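You operate a simulated robot arm through the tools that you are given. There is no shell and no other tool. Be economical: measure what you need, move in short steps, check, and stop when the job is done.

The job below is to be done with a simulated robot arm. You get a single attempt, and the scene is never put back.

Task
Unpin the index plate, turn it back, unload and wipe the flange.
Fine: pin in its holder, plate to mark 1, flange over the stub of the tray, wiped there; put the rag back. What is to be rubbed or washed off counts as gone when no trace of it is left.

It is judged by the outcome, as a careful person would: the job done as asked, and still so three seconds after it is handed in. It fails if anything else is knocked over, pushed out of place, dropped, spilled or broken.

Robot
A 6-joint arm with a two-finger parallel gripper, fixed in place. Base frame: the origin is at the foot of the arm, x ahead of it, y to its left, z up; the work surface is at about z = 0. Lengths are in mm, angles in rad, forces in N, time in s.
With the tool pointing down near the work surface it reaches from about 140 to 580 mm from the base axis. Its first joint turns from -1.152 to 1.152 rad. Payload 2.1 kg.
The TCP is the grasp point between the finger pads, 30 mm short of the fingertips. In the tool frame z runs along the fingers and y along their closing line. The gripper opens to 94 mm. The fingers are 28 mm wide and 10 mm thick; the gripper's body (50 by 96 mm) begins 55 mm behind the TCP.
Orientation is told as [roll, pitch, yaw] about the base's x, y, z axes, in that order, counted from this pose: with the fingers straight down and closing along the base's y, the tool's x points along the base's -x, its y along +y and its z along -z.

Tools
- The arm moves only by the tool step_arm. Its arguments are lists of equal length, an entry for each row: "grip": the closure in counts, from 0 (fully open) to 255 (shut); "offset": the shift along the tool's x, y, z in units of 40 mm (1.0 is 40 mm), a list of three; "rot": the turn, a rotation vector about the tool's x, y, z in units of 8 degrees (1.0 is 8 degrees), a list of three. In form: {"grip": [grip, ...], "offset": [[x, y, z], ...], "rot": [[wx, wy, wz], ...]}. A call has 1 to 12 rows; each row shifts and turns the commanded pose from where the row before left it, along the tool's axes as they then stand. A call with a number of a shift or a turn outside -1 to 1 is refused whole. Rows are played at 5 a second. More than 50 mm and 0.15 rad between two rows, or a gripper value outside its range, and nothing of the call is played. A pose out of reach is approached as far as the arm can. The call stops where the force on the tool passes 90 N (or 10 N more than at its start, if that is more) or the arm is blocked; 0.2 s more then pass. Each finger travels about 72 mm/s and halts on what it meets, pressing with about 34 N; the grip force reading is that of the motor and also rises with nothing between the fingers. The clock runs only during rows and for 0.2 s after the last one: add rows that do not move to give the fingers time. It gives the time, the measured TCP pose, the force on the tool (base axes), the opening and the grip force at its end, in the units of the frame above (readings bear some noise), with the torque about the TCP (base axes, N m) and any sound that the robot's microphone picked up, and new pictures: "show" is both (left out), scene, wrist or none.
- Cameras (640 x 400 px; columns grow to the right, rows downward): "scene" is fixed at [59.8, -376.6, 479.9]; the picture's right is [0.74, -0.67, 0.00], its down [-0.41, -0.45, -0.79] and it looks along [0.53, 0.59, -0.61] (base axes); focal length 243 px, centre (320, 200). "wrist" rides on the gripper at [76, 14, -102] in the tool frame; the picture's right is [-0.18, 0.98, 0.00], its down [-0.75, -0.14, -0.64] and it looks along [-0.63, -0.12, 0.77] (tool axes); focal length 243 px, centre (320, 200). There is no depth. A picture from a camera that has moved, and an enlarged one, comes with that camera's place and axes in the base frame and with its lens.
- inspect(camera, box): a new picture of the part [left, top, right, bottom] of that camera's present view, enlarged. The clock stands still meanwhile.
- close_job(): hands the job in; it is judged then, once.

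Go step by step. Nothing tells you positions but the pictures and the camera data: compare them with the known pose of the tool, close in by small moves and look again before you grip or let go. The budget is 120 turns and 200 pictures, counting those below and the enlarged ones. Unless the task says otherwise, let go and move clear before handing in, and close with one line.

The tools are called after "Emit:" as a command line: name --argument value ..., lists and objects as JSON in quotes. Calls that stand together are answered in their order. step_arm: Moves the arm, as the interface text tells. Its arguments: {"type":"object","properties":{"grip":{"type":"array"},"offset":{"type":"array"},"rot":{"type":"array"},"show":{"type":"string","enum":["both","scene","wrist","none"]}},"required":["grip","offset","rot"]} The other tools are called the same way: inspect (camera, box) takes an enlarged picture of a part of a camera's view; close_job () hands the job in.

At the start:

```text
t: 0.0
eef_pos: [264.6, 45.8, 334.1]
tcp_rot: [0.0, 0.0, 0.003]
force: [0.4, 0.5, -0.8]
moment: [0.0, 0.01, 0.01]
width: 94.3
grasp_force: 0.1
```

scene: 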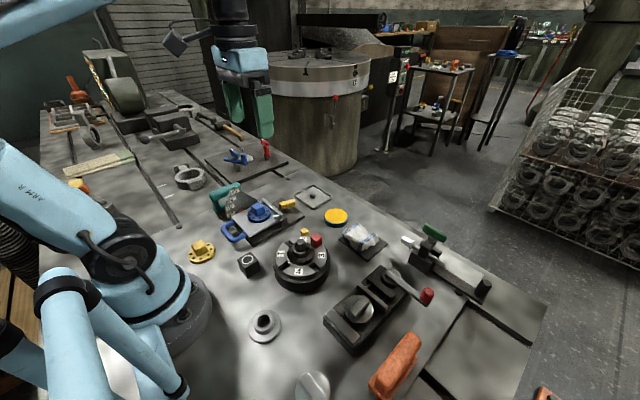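
wrist: 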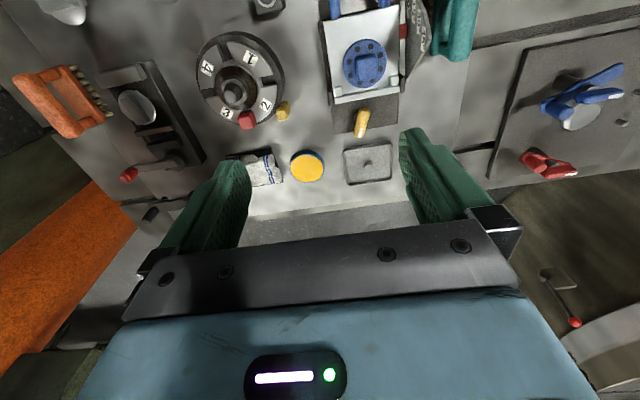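

I see an index plate (round, numbered), a blue flange in a fixture, a tray with a stub, a rag, and several other items. I'll enlarge both views to identify the parts.

Emit:
inspect --camera "scene" --box '[180, 170, 400, 310]'

Emit:
inspect --camera "wrist" --box '[180, 0, 420, 200]'

```text
2.86 times, centred on (290, 240) of scene
camera zoom: at [59.8, -376.6, 479.9], right [0.74, -0.67, 0.0], down [-0.41, -0.45, -0.79], along [0.53, 0.59, -0.61], focal length 695 px, centre (406, 86)
```

zoom: 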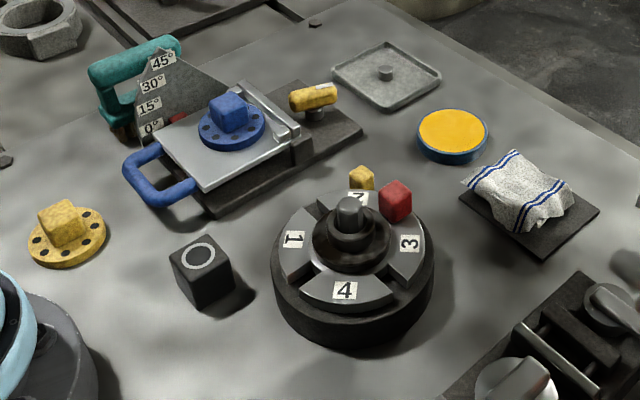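

```text
2.00 times, centred on (300, 100) of wrist
camera zoom: at [189.3, 59.5, 434.9], right [0.18, 0.98, 0.0], down [0.75, -0.14, 0.64], along [0.63, -0.12, -0.77], focal length 485 px, centre (360, 400)
```

zoom: 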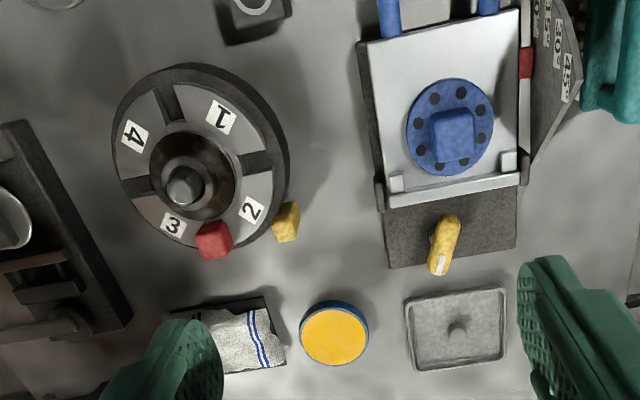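

Closer looks at the index plate, the block with the ring, the tray and rag.

Emit:
inspect --camera "scene" --box '[230, 215, 340, 300]'

Emit:
inspect --camera "wrist" --box '[190, 20, 300, 135]'

Emit:
inspect --camera "scene" --box '[220, 280, 500, 400]'

Emit:
inspect --camera "scene" --box '[290, 170, 400, 260]'

```text
4.71 times, centred on (285, 258) of scene
camera zoom: at [59.8, -376.6, 479.9], right [0.74, -0.67, 0.0], down [-0.41, -0.45, -0.79], along [0.53, 0.59, -0.61], focal length 1145 px, centre (485, -71)
```

zoom: 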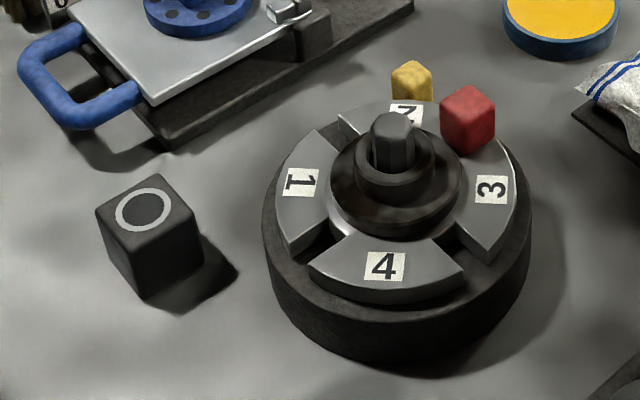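

```text
3.48 times, centred on (245, 78) of wrist
camera zoom: at [189.3, 59.5, 434.9], right [0.18, 0.98, 0.0], down [0.75, -0.14, 0.64], along [0.63, -0.12, -0.77], focal length 844 px, centre (581, 626)
```

zoom: 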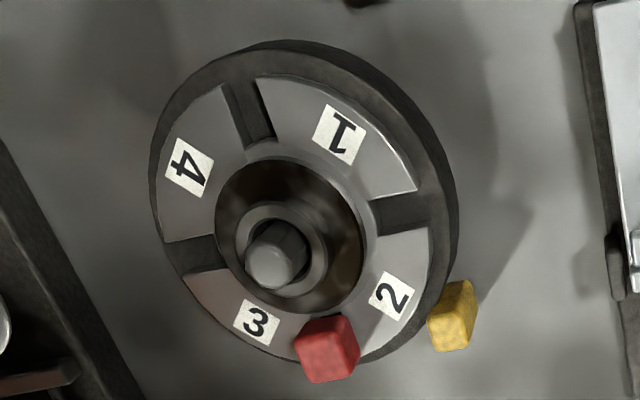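

```text
2.29 times, centred on (360, 340) of scene
camera zoom: at [59.8, -376.6, 479.9], right [0.74, -0.67, 0.0], down [-0.41, -0.45, -0.79], along [0.53, 0.59, -0.61], focal length 556 px, centre (229, -120)
```

zoom: 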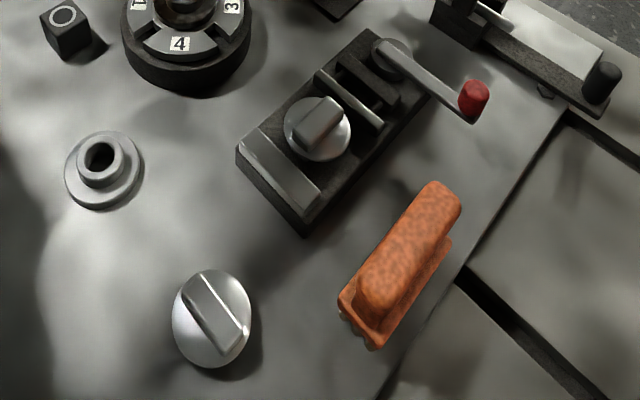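

```text
4.44 times, centred on (345, 215) of scene
camera zoom: at [59.8, -376.6, 479.9], right [0.74, -0.67, 0.0], down [-0.41, -0.45, -0.79], along [0.53, 0.59, -0.61], focal length 1081 px, centre (209, 133)
```

zoom: 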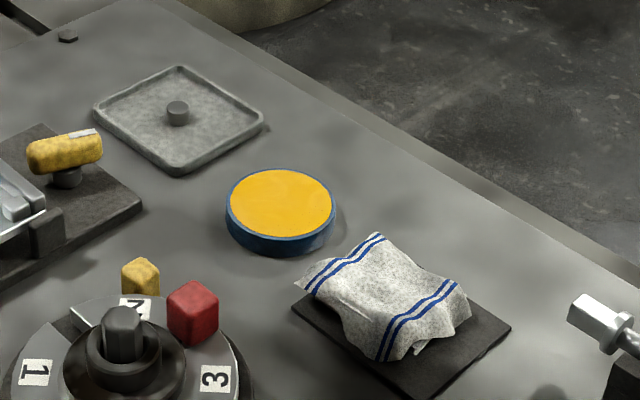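

The flange seems to be the dark oily collar on the index plate's centre post; the red cube is the pin's head, and the black block with a ring is likely the pin holder. I'll move in for a closer wrist view.

Emit:
step_arm --grip '[0, 0, 0, 0, 0, 0]' --offset '[[0.42, -0.53, 0.72], [0.42, -0.53, 0.72], [0.42, -0.53, 0.72], [0.42, -0.53, 0.72], [0.42, -0.53, 0.72], [0, 0, 0]]' --rot '[[0, 0, 0], [0, 0, 0], [0, 0, 0], [0, 0, 0], [0, 0, 0], [0, 0, 0]]'

```text
t: 1.4
eef_pos: [180.9, -58.5, 189.0]
tcp_rot: [0.003, 0.001, 0.001]
force: [-0.5, -0.2, -0.8]
moment: [0.02, -0.01, -0.02]
width: 93.7
grasp_force: 0.0
camera wrist: at [104.8, -45.9, 290.8], right [0.18, 0.98, 0.0], down [0.75, -0.14, 0.64], along [0.63, -0.12, -0.77], focal length 243 px, centre (320, 200)
```

scene: 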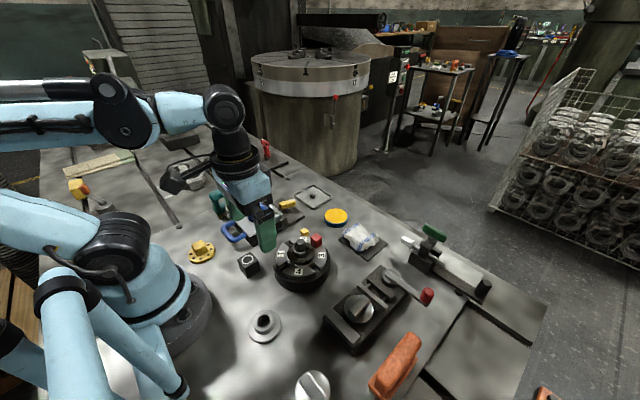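
wrist: 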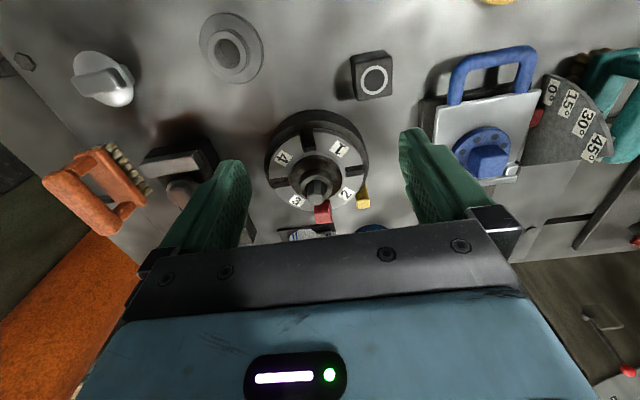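

Emit:
inspect --camera "wrist" --box '[250, 100, 390, 240]'

Emit:
inspect --camera "wrist" --box '[190, 0, 410, 110]'

```text
2.86 times, centred on (320, 170) of wrist
camera zoom: at [104.8, -45.9, 290.8], right [0.18, 0.98, 0.0], down [0.75, -0.14, 0.64], along [0.63, -0.12, -0.77], focal length 693 px, centre (320, 286)
```

zoom: 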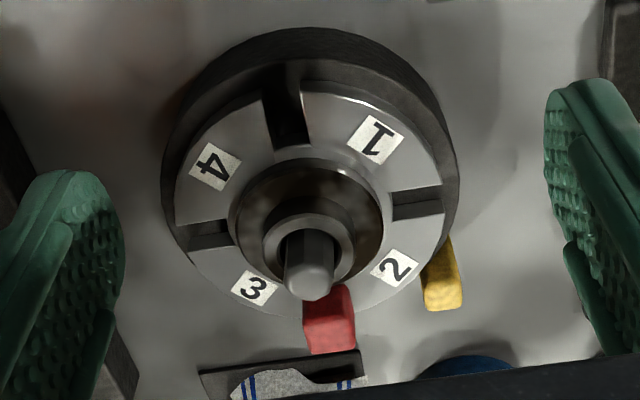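

```text
2.91 times, centred on (300, 55) of wrist
camera zoom: at [104.8, -45.9, 290.8], right [0.18, 0.98, 0.0], down [0.75, -0.14, 0.64], along [0.63, -0.12, -0.77], focal length 706 px, centre (378, 622)
```

zoom: 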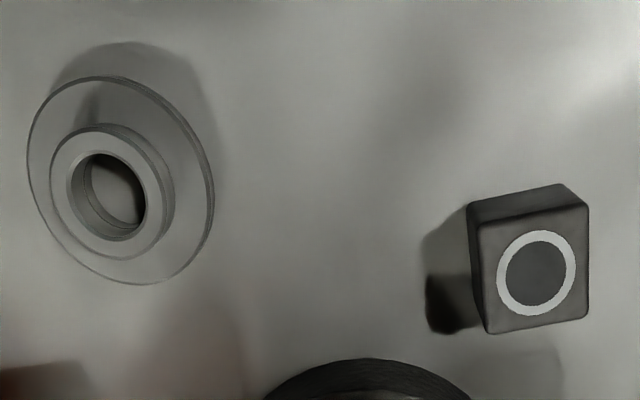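

Post top works out at (268,-80,91), pin at about (318,-79,66) and holder block at about (173,-8,47). I'll look at the block from nearer.

Emit:
step_arm --grip '[0, 0, 0, 0]' --offset '[[0.258, 0.454, 0.49], [0.258, 0.454, 0.49], [0.258, 0.454, 0.49], [0, 0, 0]]' --rot '[[0, 0, 0], [0, 0, 0], [0, 0, 0], [0, 0, 0]]' --show "wrist"

Emit:
inspect --camera "wrist" --box '[220, 60, 420, 190]'

```text
t: 2.4
eef_pos: [151.0, -3.7, 129.6]
tcp_rot: [0.002, -0.001, 0.001]
force: [0.8, -0.6, 0.1]
moment: [0.02, -0.03, 0.01]
width: 94.3
grasp_force: 0.1
camera wrist: at [73.6, 9.8, 231.4], right [0.18, 0.98, 0.0], down [0.75, -0.14, 0.64], along [0.63, -0.12, -0.77], focal length 243 px, centre (320, 200)
```

wrist: 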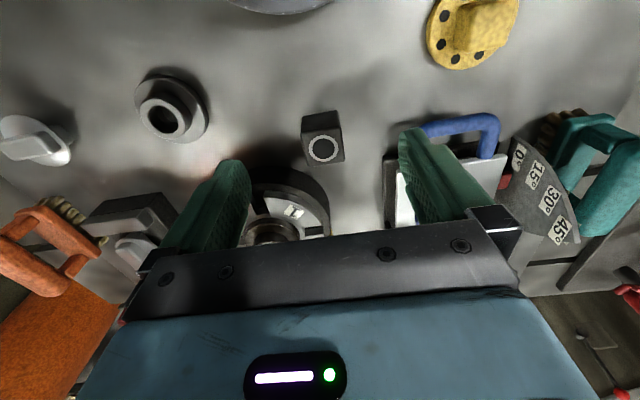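

```text
3.08 times, centred on (320, 125) of wrist
camera zoom: at [73.6, 9.8, 231.4], right [0.18, 0.98, 0.0], down [0.75, -0.14, 0.64], along [0.63, -0.12, -0.77], focal length 746 px, centre (320, 431)
```

zoom: 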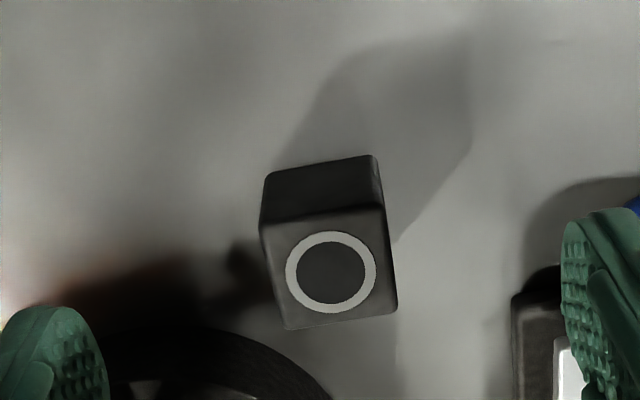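

The block's ring is centred at about (172,-7,46) with what looks like a ~19 mm hole. Next I go above the red pin with the fingers half closed.

Emit:
step_arm --grip '[60, 133, 133, 133, 133, 133, 133, 133]' --offset '[[0, 0, -1], [-0.745, -0.375, 0], [-0.745, -0.375, 0], [-0.745, -0.375, 0], [-0.745, -0.375, 0], [-0.745, -0.375, 0], [0, 0, 0.75], [0, 0, 0]]' --rot '[[0, 0, 0], [0, 0, 0], [0, 0, 0], [0, 0, 0], [0, 0, 0], [0, 0, 0], [0, 0, 0], [0, 0, 0]]' --show "both"

Emit:
inspect --camera "wrist" --box '[220, 60, 420, 210]'

```text
t: 4.2
eef_pos: [299.7, -79.1, 139.7]
tcp_rot: [0.002, 0.0, 0.0]
force: [0.4, -0.2, -0.2]
moment: [-0.01, 0.01, 0.01]
width: 45.1
grasp_force: 0.1
camera wrist: at [224.1, -65.7, 241.6], right [0.18, 0.98, 0.0], down [0.75, -0.14, 0.64], along [0.63, -0.12, -0.77], focal length 243 px, centre (320, 200)
```

scene: 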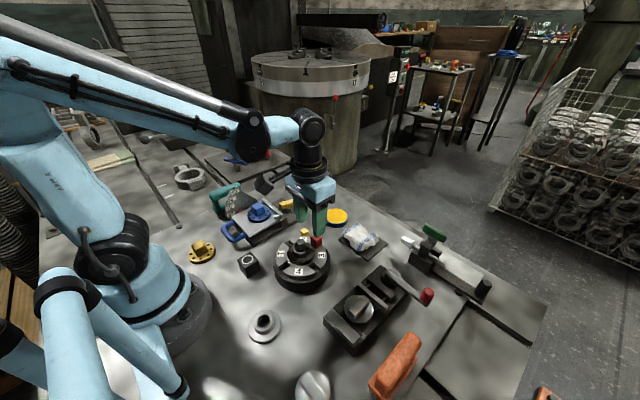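
wrist: 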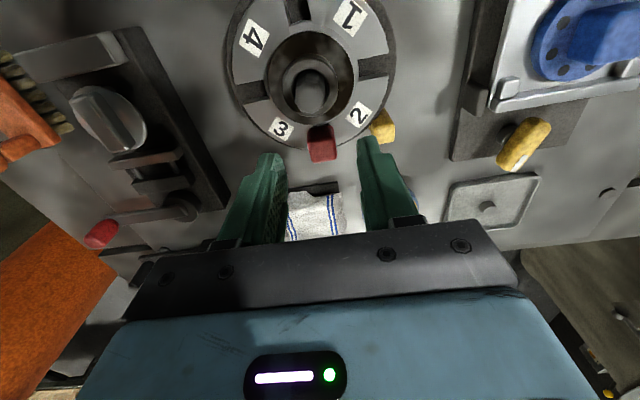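

```text
2.67 times, centred on (320, 135) of wrist
camera zoom: at [224.1, -65.7, 241.6], right [0.18, 0.98, 0.0], down [0.75, -0.14, 0.64], along [0.63, -0.12, -0.77], focal length 647 px, centre (320, 373)
```

zoom: 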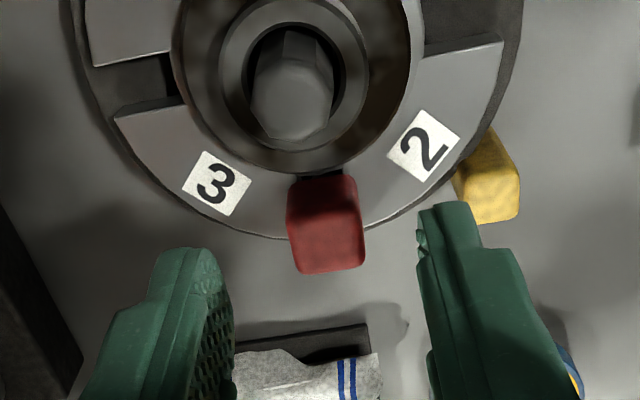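

Pin head is at (317,-80), about 20 mm square, top at z≈66. I straddle it and grip.

Emit:
step_arm --grip '[133, 133, 133, 133]' --offset '[[-0.43, -0.035, 0], [0, 0, 0.72], [0, 0, 0.72], [0, 0, 0]]' --rot '[[0, 0, 0], [0, 0, 0], [0, 0, 0], [0, 0, 0]]'

Emit:
inspect --camera "wrist" --box '[240, 100, 400, 230]'

```text
t: 5.2
eef_pos: [318.9, -81.3, 82.9]
tcp_rot: [0.001, 0.002, 0.002]
force: [-0.1, -0.1, -0.2]
moment: [0.01, 0.01, 0.01]
width: 45.0
grasp_force: 0.1
camera wrist: at [241.7, -68.1, 184.9], right [0.18, 0.98, 0.0], down [0.75, -0.14, 0.64], along [0.63, -0.12, -0.77], focal length 243 px, centre (320, 200)
```

scene: 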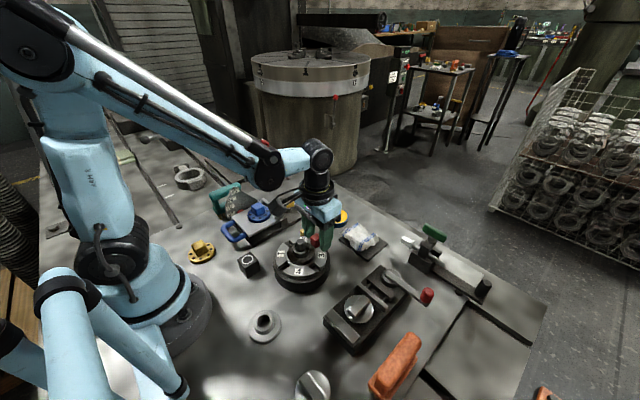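
wrist: 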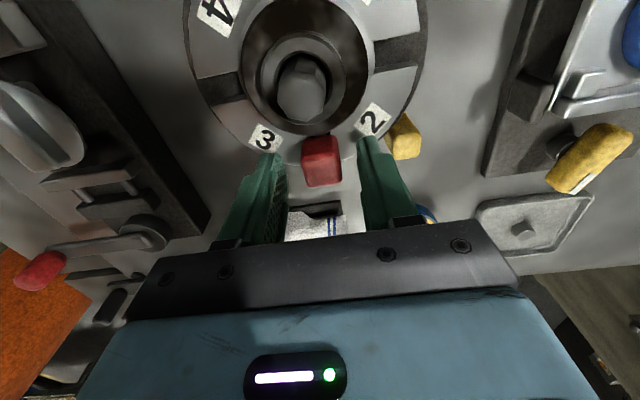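

```text
3.08 times, centred on (320, 165) of wrist
camera zoom: at [241.7, -68.1, 184.9], right [0.18, 0.98, 0.0], down [0.75, -0.14, 0.64], along [0.63, -0.12, -0.77], focal length 746 px, centre (320, 308)
```

zoom: 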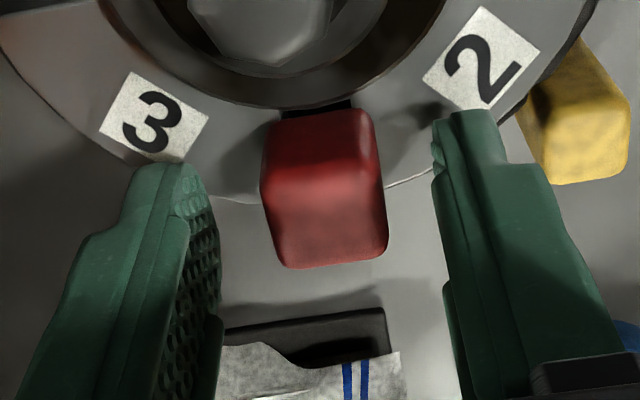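

The head sits between the fingers. Close on it, then lift straight up.

Emit:
step_arm --grip '[255, 255, 255, 255]' --offset '[[0, 0, 0], [0, 0, 0], [0, 0, 0], [0, 0, 0]]' --rot '[[0, 0, 0], [0, 0, 0], [0, 0, 0], [0, 0, 0]]' --show "none"

Emit:
step_arm --grip '[255, 255, 255]' --offset '[[0, 0, -0.4], [0, 0, -0.5], [0, 0, 0]]' --rot '[[0, 0, 0], [0, 0, 0], [0, 0, 0]]' --show "both"

```text
t: 6.2
eef_pos: [318.2, -80.0, 83.4]
tcp_rot: [0.002, -0.001, 0.002]
force: [-1.2, 2.5, -1.0]
moment: [0.16, 0.0, -0.01]
width: 21.0
grasp_force: 34.4
```

```text
t: 7.0
eef_pos: [318.9, -81.2, 119.9]
tcp_rot: [0.003, 0.0, 0.001]
force: [-0.7, -0.2, -1.5]
moment: [-0.01, -0.01, 0.04]
width: 21.1
grasp_force: 34.3
camera wrist: at [241.9, -67.5, 221.3], right [0.18, 0.98, 0.0], down [0.75, -0.14, 0.64], along [0.63, -0.12, -0.77], focal length 243 px, centre (320, 200)
```

scene: 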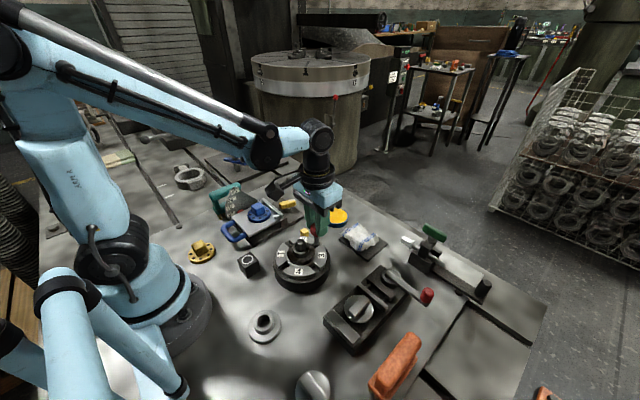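
wrist: 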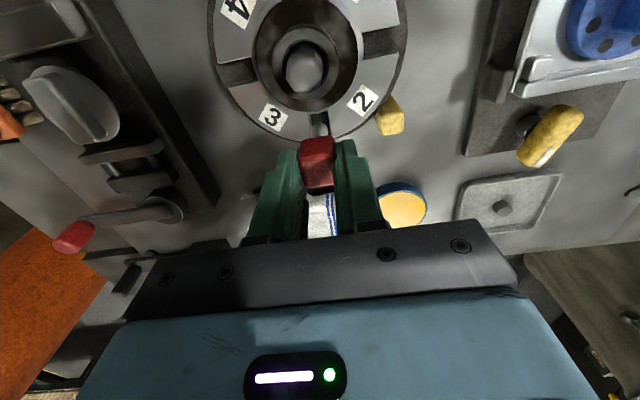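

Emit:
inspect --camera "scene" --box '[270, 190, 350, 270]'

Emit:
inspect --camera "wrist" --box '[200, 0, 420, 200]'

```text
5.00 times, centred on (310, 230) of scene
camera zoom: at [59.8, -376.6, 479.9], right [0.74, -0.67, 0.0], down [-0.41, -0.45, -0.79], along [0.53, 0.59, -0.61], focal length 1216 px, centre (370, 50)
```

zoom: 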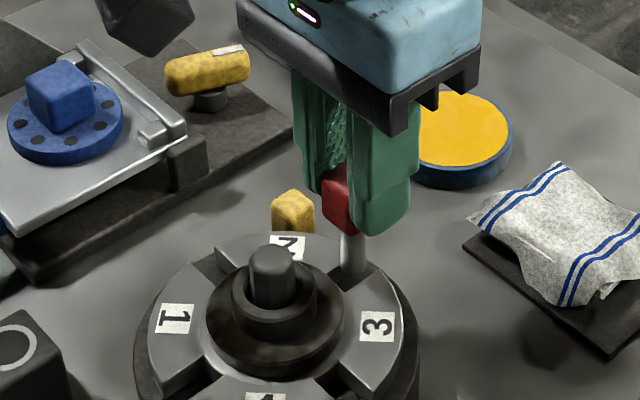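

```text
2.00 times, centred on (310, 100) of wrist
camera zoom: at [241.9, -67.5, 221.3], right [0.18, 0.98, 0.0], down [0.75, -0.14, 0.64], along [0.63, -0.12, -0.77], focal length 485 px, centre (340, 400)
```

zoom: 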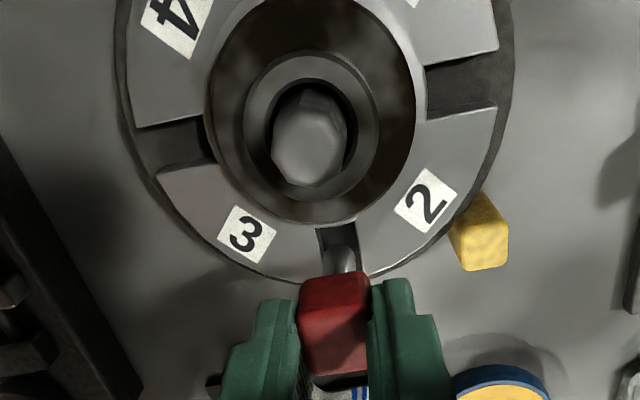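

The pin's shaft is sliding out. Lift further and check that it's clear.

Emit:
step_arm --grip '[255, 255, 255]' --offset '[[0, 0, -0.9], [0, 0, -0.9], [0, 0, 0]]' --rot '[[0, 0, 0], [0, 0, 0], [0, 0, 0]]' --show "none"

Emit:
inspect --camera "scene" --box '[260, 150, 370, 280]'

Emit:
inspect --camera "wrist" --box '[200, 0, 420, 200]'

```text
t: 7.8
eef_pos: [317.2, -81.7, 191.7]
tcp_rot: [0.003, -0.001, 0.001]
force: [0.0, 0.3, -0.9]
moment: [0.04, 0.0, -0.02]
width: 21.2
grasp_force: 33.9
```

```text
3.08 times, centred on (315, 215) of scene
camera zoom: at [59.8, -376.6, 479.9], right [0.74, -0.67, 0.0], down [-0.41, -0.45, -0.79], along [0.53, 0.59, -0.61], focal length 748 px, centre (335, 154)
```

zoom: 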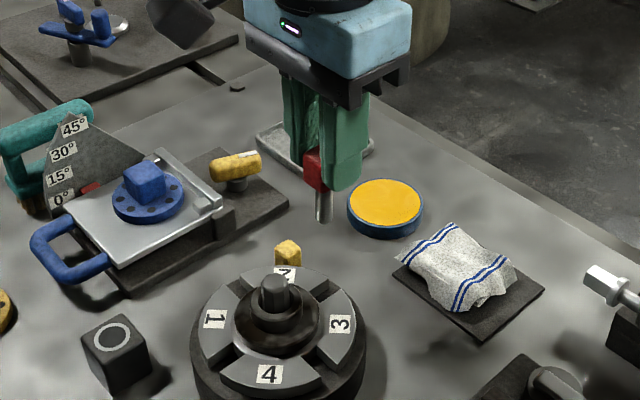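

```text
2.00 times, centred on (310, 100) of wrist
camera zoom: at [241.4, -67.9, 292.9], right [0.18, 0.98, 0.0], down [0.75, -0.14, 0.64], along [0.63, -0.12, -0.77], focal length 485 px, centre (340, 400)
```

zoom: 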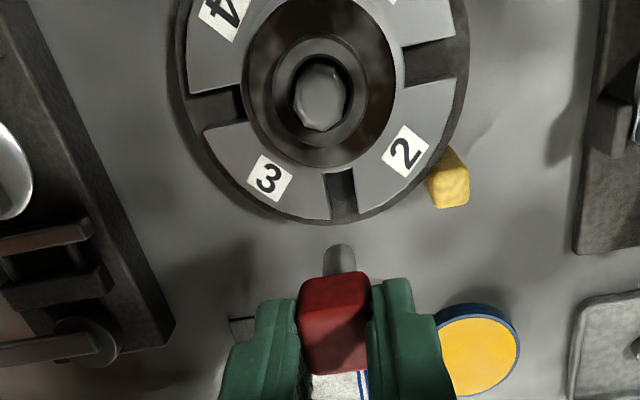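

The pin is out (shaft ~28 mm below the head). Carry it above the black holder block.

Emit:
step_arm --grip '[255, 255, 255, 255, 255, 255, 255]' --offset '[[0.725, 0.375, 0], [0.725, 0.375, 0], [0.725, 0.375, 0], [0.725, 0.375, 0], [0.725, 0.375, 0], [0, 0, 1], [0, 0, 0]]' --rot '[[0, 0, 0], [0, 0, 0], [0, 0, 0], [0, 0, 0], [0, 0, 0], [0, 0, 0], [0, 0, 0]]' --show "none"

Emit:
inspect --camera "scene" --box '[200, 190, 300, 290]'

Emit:
inspect --camera "wrist" --box '[260, 60, 380, 200]'

```text
t: 9.4
eef_pos: [172.0, -4.7, 154.1]
tcp_rot: [0.001, -0.001, 0.001]
force: [0.8, -1.1, -1.0]
moment: [-0.02, -0.02, 0.03]
width: 21.1
grasp_force: 33.9
```

```text
4.00 times, centred on (250, 240) of scene
camera zoom: at [59.8, -376.6, 479.9], right [0.74, -0.67, 0.0], down [-0.41, -0.45, -0.79], along [0.53, 0.59, -0.61], focal length 973 px, centre (600, 40)
```

zoom: 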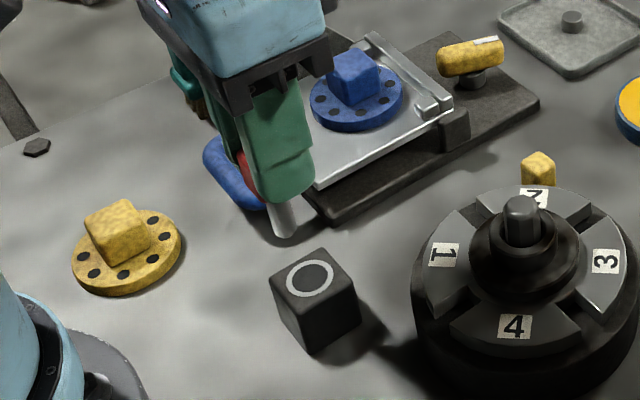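

```text
2.86 times, centred on (320, 130) of wrist
camera zoom: at [95.4, 8.3, 255.0], right [0.18, 0.98, 0.0], down [0.75, -0.14, 0.64], along [0.63, -0.12, -0.77], focal length 693 px, centre (320, 400)
```

zoom: 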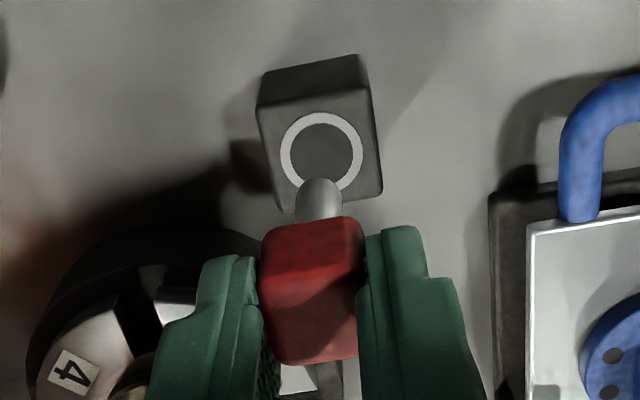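

By the pictures the pin tip is at about (167.5,-5.5,83) and the hole at (173,-6,43). I shift 5 mm forward, come down part way and look again.

Emit:
step_arm --grip '[255, 255, 255]' --offset '[[-0.125, -0.02, 0], [0, 0, 0.625], [0, 0, 0]]' --rot '[[0, 0, 0], [0, 0, 0], [0, 0, 0]]' --show "none"

Emit:
inspect --camera "scene" --box '[220, 210, 280, 290]'

Emit:
inspect --camera "wrist" --box '[270, 80, 370, 200]'

```text
t: 10.2
eef_pos: [177.0, -7.9, 125.8]
tcp_rot: [0.002, -0.001, 0.003]
force: [0.5, -0.4, -1.8]
moment: [0.04, -0.02, 0.02]
width: 21.0
grasp_force: 34.1
```

```text
5.00 times, centred on (250, 250) of scene
camera zoom: at [59.8, -376.6, 479.9], right [0.74, -0.67, 0.0], down [-0.41, -0.45, -0.79], along [0.53, 0.59, -0.61], focal length 1216 px, centre (670, -50)
```

zoom: 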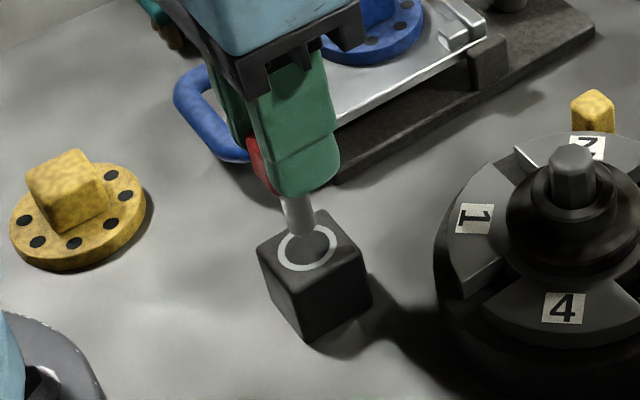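

```text
3.33 times, centred on (320, 140) of wrist
camera zoom: at [100.4, 5.6, 228.2], right [0.18, 0.98, 0.0], down [0.75, -0.14, 0.64], along [0.63, -0.12, -0.77], focal length 809 px, centre (320, 400)
```

zoom: 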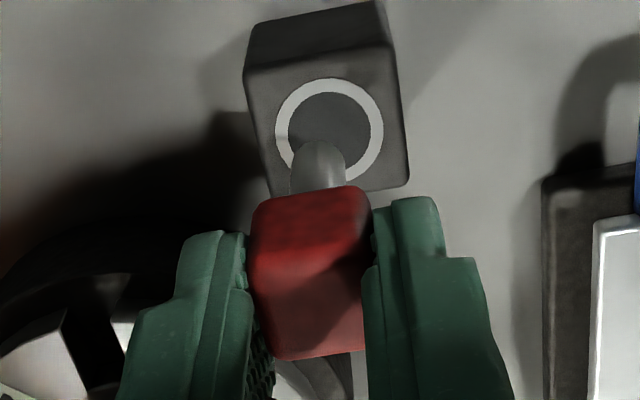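

Tip is at about (172.5,-7.5,53), hole (173,-6.5,44). Small correction, then enter slowly and watch the force.

Emit:
step_arm --grip '[255, 255, 255, 255, 255]' --offset '[[-0.01, 0.03, 0], [0, 0, 0.12], [0, 0, 0.12], [0, 0, 0.12], [0, 0, 0]]' --rot '[[0, 0, 0], [0, 0, 0], [0, 0, 0], [0, 0, 0], [0, 0, 0]]' --show "none"

Emit:
inspect --camera "scene" --box '[220, 210, 280, 290]'

Emit:
inspect --camera "wrist" --box '[270, 80, 370, 200]'

```text
t: 11.4
eef_pos: [178.8, -5.9, 112.4]
tcp_rot: [0.002, 0.0, 0.002]
force: [-0.6, 0.5, -0.9]
moment: [-0.03, -0.03, 0.0]
width: 21.2
grasp_force: 34.3
```

```text
5.00 times, centred on (250, 250) of scene
camera zoom: at [59.8, -376.6, 479.9], right [0.74, -0.67, 0.0], down [-0.41, -0.45, -0.79], along [0.53, 0.59, -0.61], focal length 1216 px, centre (670, -50)
```

zoom: 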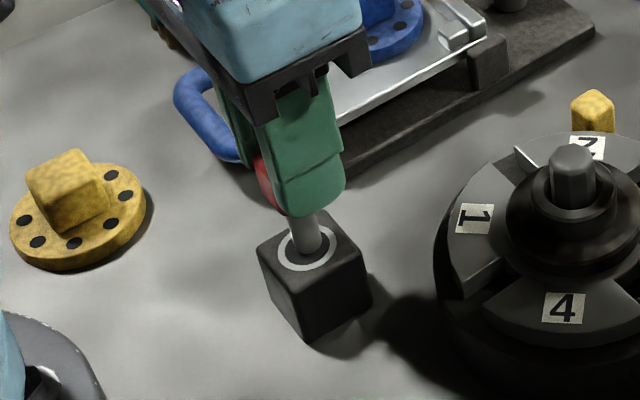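

```text
3.33 times, centred on (320, 140) of wrist
camera zoom: at [101.5, 7.8, 213.1], right [0.18, 0.98, 0.0], down [0.75, -0.14, 0.64], along [0.63, -0.12, -0.77], focal length 809 px, centre (320, 400)
```

zoom: 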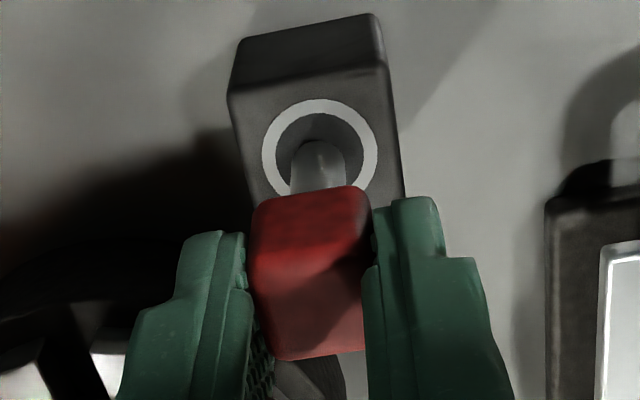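

The tip is over the hole with no contact force. Continue down in small rows.

Emit:
step_arm --grip '[255, 255, 255, 255, 255]' --offset '[[0, 0, 0.1], [0, 0, 0.1], [0, 0, 0.1], [0, 0, 0.1], [0, 0, 0]]' --rot '[[0, 0, 0], [0, 0, 0], [0, 0, 0], [0, 0, 0], [0, 0, 0]]' --show "none"

Emit:
inspect --camera "scene" --box '[220, 210, 280, 290]'

```text
t: 12.6
eef_pos: [178.0, -4.0, 93.9]
tcp_rot: [0.001, 0.0, 0.002]
force: [0.1, -0.5, -0.6]
moment: [-0.01, -0.03, -0.01]
width: 21.4
grasp_force: 33.4
```

```text
5.00 times, centred on (250, 250) of scene
camera zoom: at [59.8, -376.6, 479.9], right [0.74, -0.67, 0.0], down [-0.41, -0.45, -0.79], along [0.53, 0.59, -0.61], focal length 1216 px, centre (670, -50)
```

zoom: 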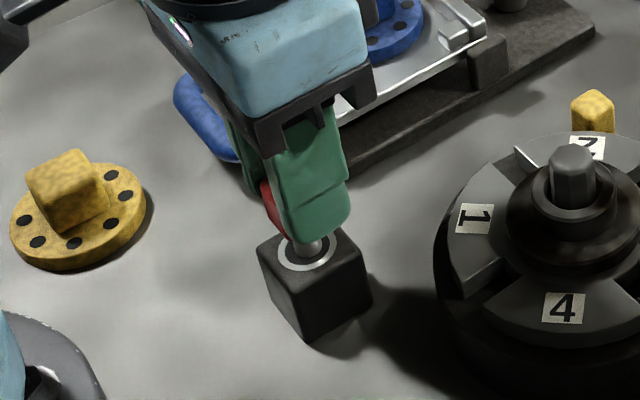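

The shaft is going into the hole. About 12 mm more.

Emit:
step_arm --grip '[255, 255, 255, 255]' --offset '[[0, 0, 0.08], [0, 0, 0.08], [0, 0, 0.08], [0, 0, 0]]' --rot '[[0, 0, 0], [0, 0, 0], [0, 0, 0], [0, 0, 0]]' --show "none"

Emit:
inspect --camera "scene" --box '[220, 210, 280, 290]'

Emit:
inspect --camera "wrist" --box '[270, 80, 370, 200]'

```text
t: 13.6
eef_pos: [177.1, -5.0, 85.1]
tcp_rot: [0.002, -0.003, 0.003]
force: [-1.1, -0.4, -0.7]
moment: [0.0, -0.01, -0.04]
width: 21.1
grasp_force: 34.6
```

```text
5.00 times, centred on (250, 250) of scene
camera zoom: at [59.8, -376.6, 479.9], right [0.74, -0.67, 0.0], down [-0.41, -0.45, -0.79], along [0.53, 0.59, -0.61], focal length 1216 px, centre (670, -50)
```

zoom: 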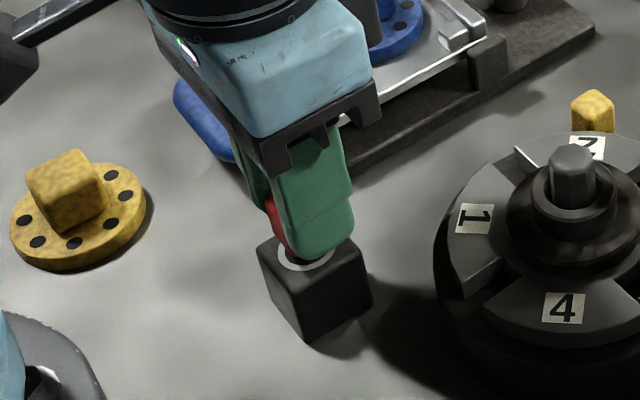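

```text
3.33 times, centred on (320, 140) of wrist
camera zoom: at [101.1, 7.6, 186.7], right [0.18, 0.98, 0.0], down [0.75, -0.14, 0.64], along [0.63, -0.12, -0.77], focal length 809 px, centre (320, 400)
```

zoom: 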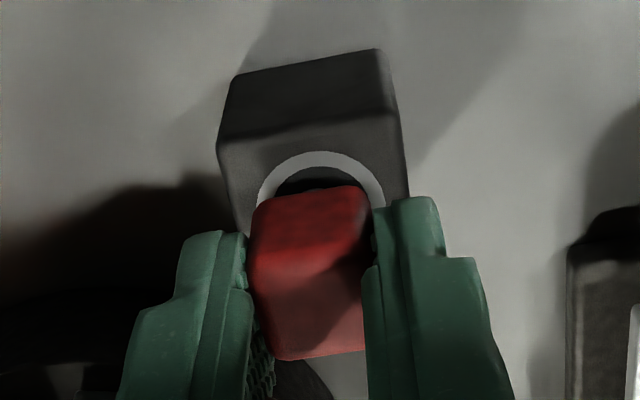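

A few mm remain. Lower gently, then release slightly.

Emit:
step_arm --grip '[255, 255, 255, 255]' --offset '[[0, 0, 0.05], [0, 0, 0.05], [0, 0, 0.04], [0, 0, 0]]' --rot '[[0, 0, 0], [0, 0, 0], [0, 0, 0], [0, 0, 0]]' --show "none"

Emit:
inspect --camera "wrist" --box '[270, 80, 370, 200]'

```text
t: 14.6
eef_pos: [178.3, -5.4, 80.9]
tcp_rot: [0.001, -0.001, 0.002]
force: [0.1, 0.3, -0.5]
moment: [-0.02, 0.0, 0.01]
width: 21.2
grasp_force: 33.4
```

```text
3.33 times, centred on (320, 140) of wrist
camera zoom: at [101.8, 7.3, 181.4], right [0.18, 0.98, 0.0], down [0.75, -0.14, 0.64], along [0.63, -0.12, -0.77], focal length 809 px, centre (320, 400)
```

zoom: 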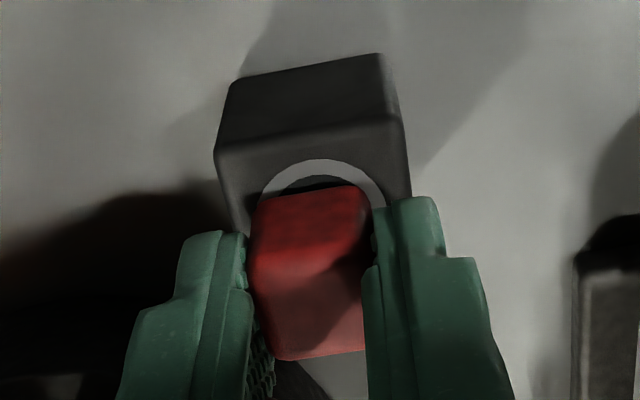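

Emit:
step_arm --grip '[255, 255, 255, 255, 255]' --offset '[[0, 0, 0.04], [0, 0, 0.04], [0, 0, 0.04], [0, 0, 0.02], [0, 0, 0]]' --rot '[[0, 0, 0], [0, 0, 0], [0, 0, 0], [0, 0, 0], [0, 0, 0]]' --show "none"

Emit:
inspect --camera "scene" --box '[220, 210, 280, 290]'

Emit:
inspect --camera "wrist" --box '[270, 80, 370, 200]'

```text
t: 15.8
eef_pos: [177.4, -5.3, 76.1]
tcp_rot: [0.001, 0.001, 0.0]
force: [-4.0, 5.5, 27.2]
moment: [0.06, 0.09, -0.04]
width: 21.3
grasp_force: 34.0
```

```text
5.00 times, centred on (250, 250) of scene
camera zoom: at [59.8, -376.6, 479.9], right [0.74, -0.67, 0.0], down [-0.41, -0.45, -0.79], along [0.53, 0.59, -0.61], focal length 1216 px, centre (670, -50)
```

zoom: 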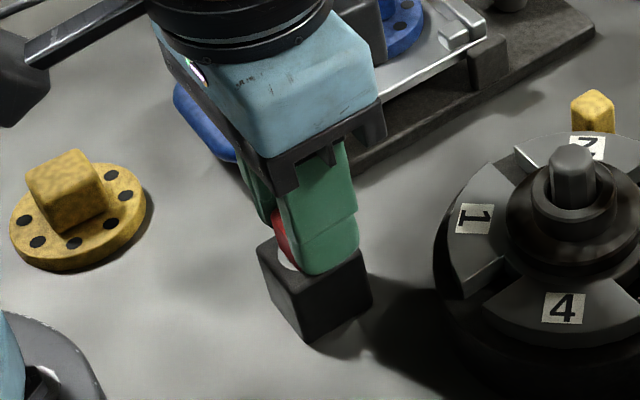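

```text
3.33 times, centred on (320, 140) of wrist
camera zoom: at [101.7, 7.2, 176.4], right [0.18, 0.98, 0.0], down [0.75, -0.14, 0.64], along [0.63, -0.12, -0.77], focal length 809 px, centre (320, 400)
```

zoom: 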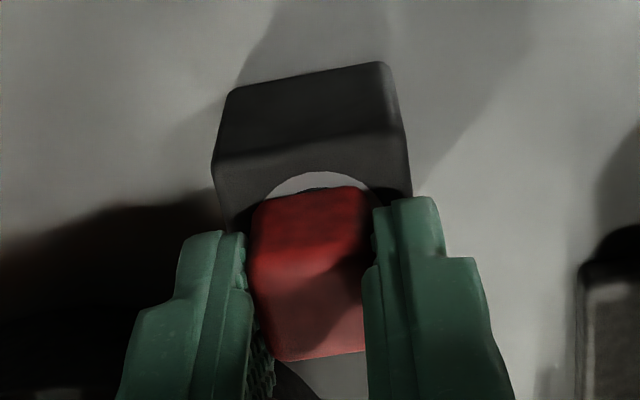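

Contact at 27 N: the head is seated on the block. Release to about 45 mm and rise.

Emit:
step_arm --grip '[255, 190, 160, 133, 133, 133, 133]' --offset '[[0, 0, -0.05], [0, 0, 0], [0, 0, 0], [0, 0, 0], [0, 0, -0.8], [0, 0, -0.9], [0, 0, 0]]' --rot '[[0, 0, 0], [0, 0, 0], [0, 0, 0], [0, 0, 0], [0, 0, 0], [0, 0, 0], [0, 0, 0]]' --show "none"

Emit:
inspect --camera "scene" --box '[210, 190, 340, 290]'

Emit:
inspect --camera "wrist" --box '[240, 60, 400, 200]'

```text
t: 17.4
eef_pos: [178.3, -3.9, 145.8]
tcp_rot: [0.001, 0.0, 0.002]
force: [0.5, 0.1, 0.5]
moment: [0.02, -0.02, -0.01]
width: 44.9
grasp_force: 0.0
```

```text
4.00 times, centred on (275, 240) of scene
camera zoom: at [59.8, -376.6, 479.9], right [0.74, -0.67, 0.0], down [-0.41, -0.45, -0.79], along [0.53, 0.59, -0.61], focal length 973 px, centre (500, 40)
```

zoom: 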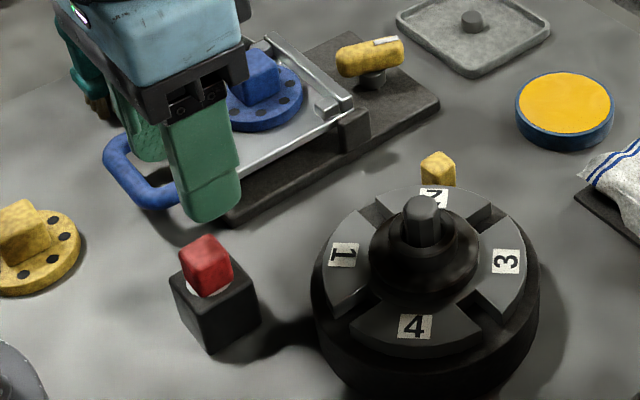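

```text
2.86 times, centred on (320, 130) of wrist
camera zoom: at [101.4, 8.2, 246.7], right [0.18, 0.98, 0.0], down [0.75, -0.14, 0.64], along [0.63, -0.12, -0.77], focal length 693 px, centre (320, 400)
```

zoom: 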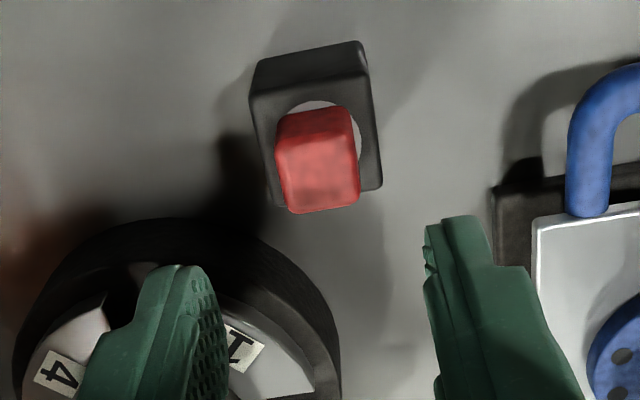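

The pin is seated in its holder. Now look down at the centre post, hovering above it.

Emit:
step_arm --grip '[133, 133, 133, 133, 133]' --offset '[[-0.5, -0.475, 0], [-0.5, -0.475, 0], [-0.5, -0.475, 0], [-0.5, -0.475, 0], [0, 0, 0]]' --rot '[[0, 0, 0], [0, 0, 0], [0, 0, 0], [0, 0, 0], [0, 0, 0]]' --show "none"

Emit:
inspect --camera "scene" --box '[260, 200, 350, 300]'

Emit:
inspect --camera "wrist" --box '[240, 80, 400, 220]'

```text
t: 18.6
eef_pos: [259.5, -82.6, 144.6]
tcp_rot: [0.001, 0.001, 0.001]
force: [0.7, 0.0, -0.1]
moment: [-0.01, -0.01, 0.01]
width: 44.7
grasp_force: 0.0
```

```text
4.00 times, centred on (305, 250) of scene
camera zoom: at [59.8, -376.6, 479.9], right [0.74, -0.67, 0.0], down [-0.41, -0.45, -0.79], along [0.53, 0.59, -0.61], focal length 973 px, centre (380, 0)
```

zoom: 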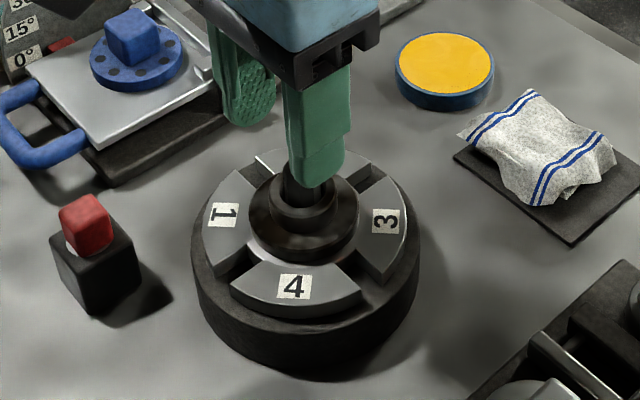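

```text
2.86 times, centred on (320, 150) of wrist
camera zoom: at [182.1, -69.3, 246.5], right [0.18, 0.98, 0.0], down [0.75, -0.14, 0.64], along [0.63, -0.12, -0.77], focal length 693 px, centre (320, 343)
```

zoom: 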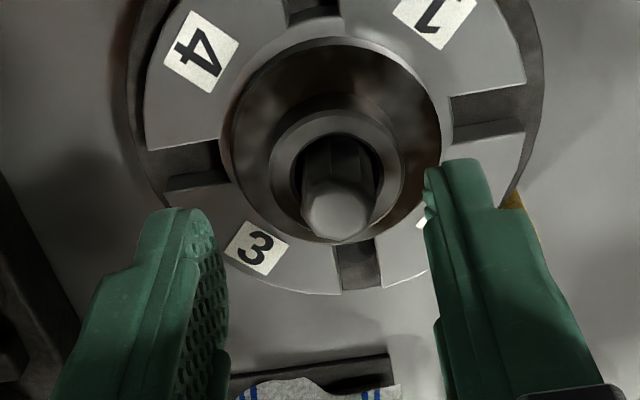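

Emit:
inspect --camera "wrist" --box '[298, 115, 348, 170]'

```text
7.27 times, centred on (323, 142) of wrist
camera zoom: at [182.1, -69.3, 246.5], right [0.18, 0.98, 0.0], down [0.75, -0.14, 0.64], along [0.63, -0.12, -0.77], focal length 1764 px, centre (298, 618)
```

zoom: 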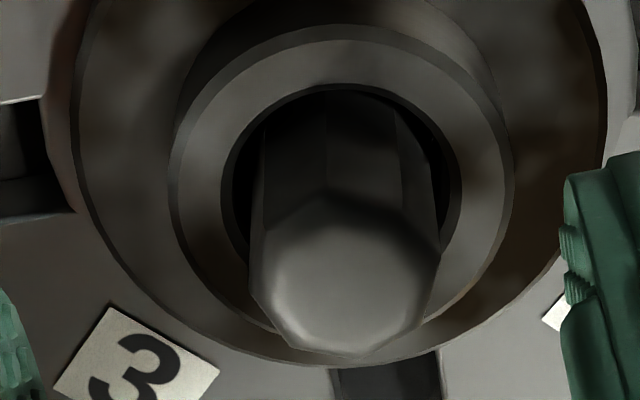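

The post is octagonal (about 17 mm across flats) with corners at multiples of 45°, so I yaw +22.5° to meet flats, then descend around it to just above the hub.

Emit:
step_arm --grip '[133, 133, 133, 133, 133, 133]' --offset '[[-0.2, 0.05, 0], [0, 0, 0], [0, 0, 0], [0, 0, 0.55], [0, 0, 0.55], [0, 0, 0]]' --rot '[[0, 0, -0.9375], [0, 0, -0.9375], [0, 0, -0.9375], [0, 0, 0], [0, 0, 0], [0, 0, 0]]'

Emit:
inspect --camera "wrist" --box '[250, 110, 390, 220]'

```text
t: 20.0
eef_pos: [264.5, -80.9, 100.6]
tcp_rot: [0.002, -0.002, 0.394]
force: [0.1, -0.2, 0.0]
moment: [-0.02, 0.0, 0.01]
width: 44.8
grasp_force: 0.1
camera wrist: at [188.6, -97.2, 200.8], right [-0.21, 0.98, 0.0], down [0.75, 0.16, 0.64], along [0.63, 0.13, -0.77], focal length 243 px, centre (320, 200)
```

scene: 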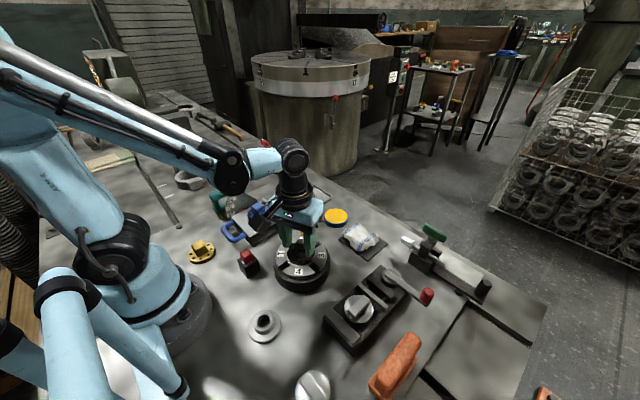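
wrist: 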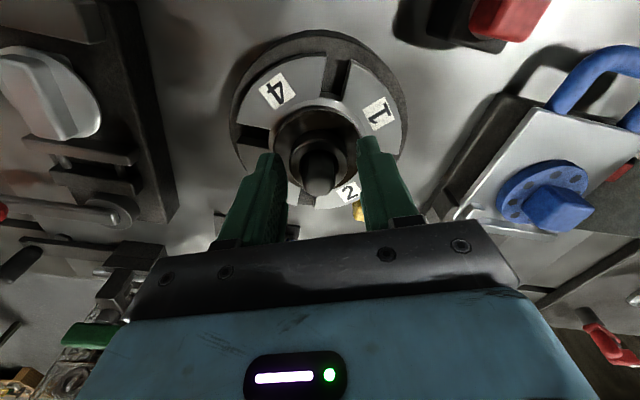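

```text
3.64 times, centred on (320, 165) of wrist
camera zoom: at [188.6, -97.2, 200.8], right [-0.21, 0.98, 0.0], down [0.75, 0.16, 0.64], along [0.63, 0.13, -0.77], focal length 882 px, centre (320, 327)
```

zoom: 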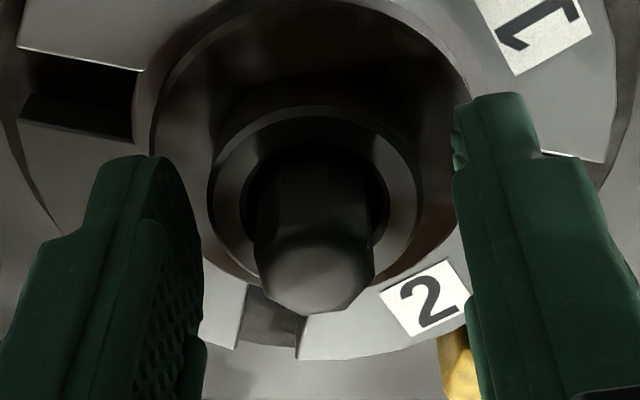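

The post lies about 3 mm ahead of the TCP. I correct and close on it.

Emit:
step_arm --grip '[133, 255, 255, 255, 255]' --offset '[[-0.066, -0.036, 0], [0, 0, 0], [0, 0, 0], [0, 0, 0], [0, 0, 0]]' --rot '[[0, 0, 0], [0, 0, 0], [0, 0, 0], [0, 0, 0], [0, 0, 0]]' --show "none"

Emit:
inspect --camera "wrist" --box '[250, 110, 390, 220]'

```text
t: 21.2
eef_pos: [266.8, -80.7, 100.0]
tcp_rot: [0.002, -0.002, 0.394]
force: [0.0, 0.2, 0.1]
moment: [0.02, 0.0, 0.02]
width: 38.3
grasp_force: 34.2
```

```text
3.64 times, centred on (320, 165) of wrist
camera zoom: at [191.7, -97.5, 201.5], right [-0.21, 0.98, 0.0], down [0.75, 0.16, 0.64], along [0.63, 0.13, -0.77], focal length 882 px, centre (320, 327)
```

zoom: 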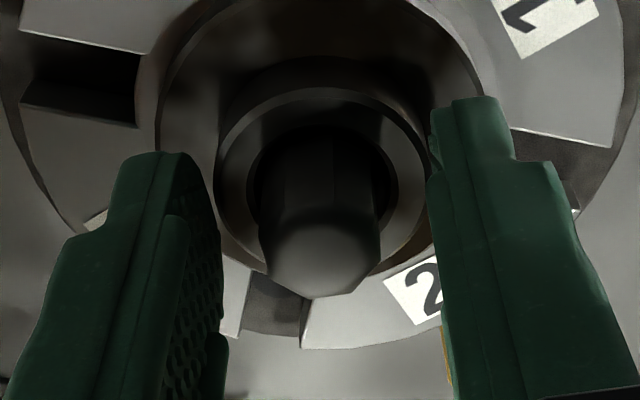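

The fingers met the hub (38 mm) rather than the post, so the hub reaches above z 70. I open, rise 9 mm and grip the post itself.

Emit:
step_arm --grip '[133, 133, 255, 255, 255, 255]' --offset '[[0, 0, 0], [0, 0, -0.225], [0, 0, 0], [0, 0, 0], [0, 0, 0], [0, 0, 0]]' --rot '[[0, 0, 0], [0, 0, 0], [0, 0, 0], [0, 0, 0], [0, 0, 0], [0, 0, 0]]' --show "none"

Emit:
inspect --camera "wrist" --box '[250, 110, 390, 220]'

```text
t: 22.6
eef_pos: [267.2, -80.3, 107.6]
tcp_rot: [0.001, -0.003, 0.393]
force: [4.2, -9.7, 0.4]
moment: [-0.25, -0.09, 0.0]
width: 19.2
grasp_force: 44.6
```

```text
3.64 times, centred on (320, 165) of wrist
camera zoom: at [192.0, -97.5, 210.3], right [-0.21, 0.98, 0.0], down [0.75, 0.16, 0.64], along [0.63, 0.13, -0.77], focal length 882 px, centre (320, 327)
```

zoom: 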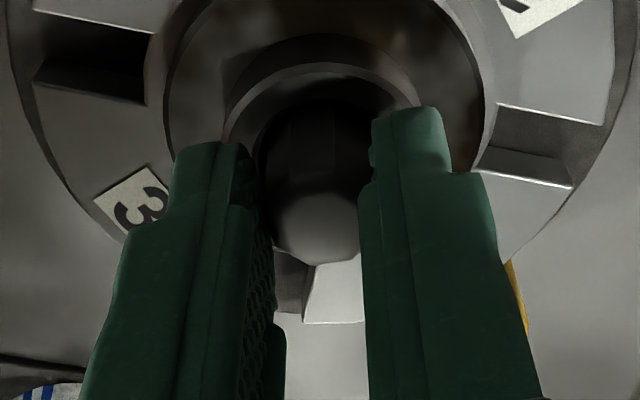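

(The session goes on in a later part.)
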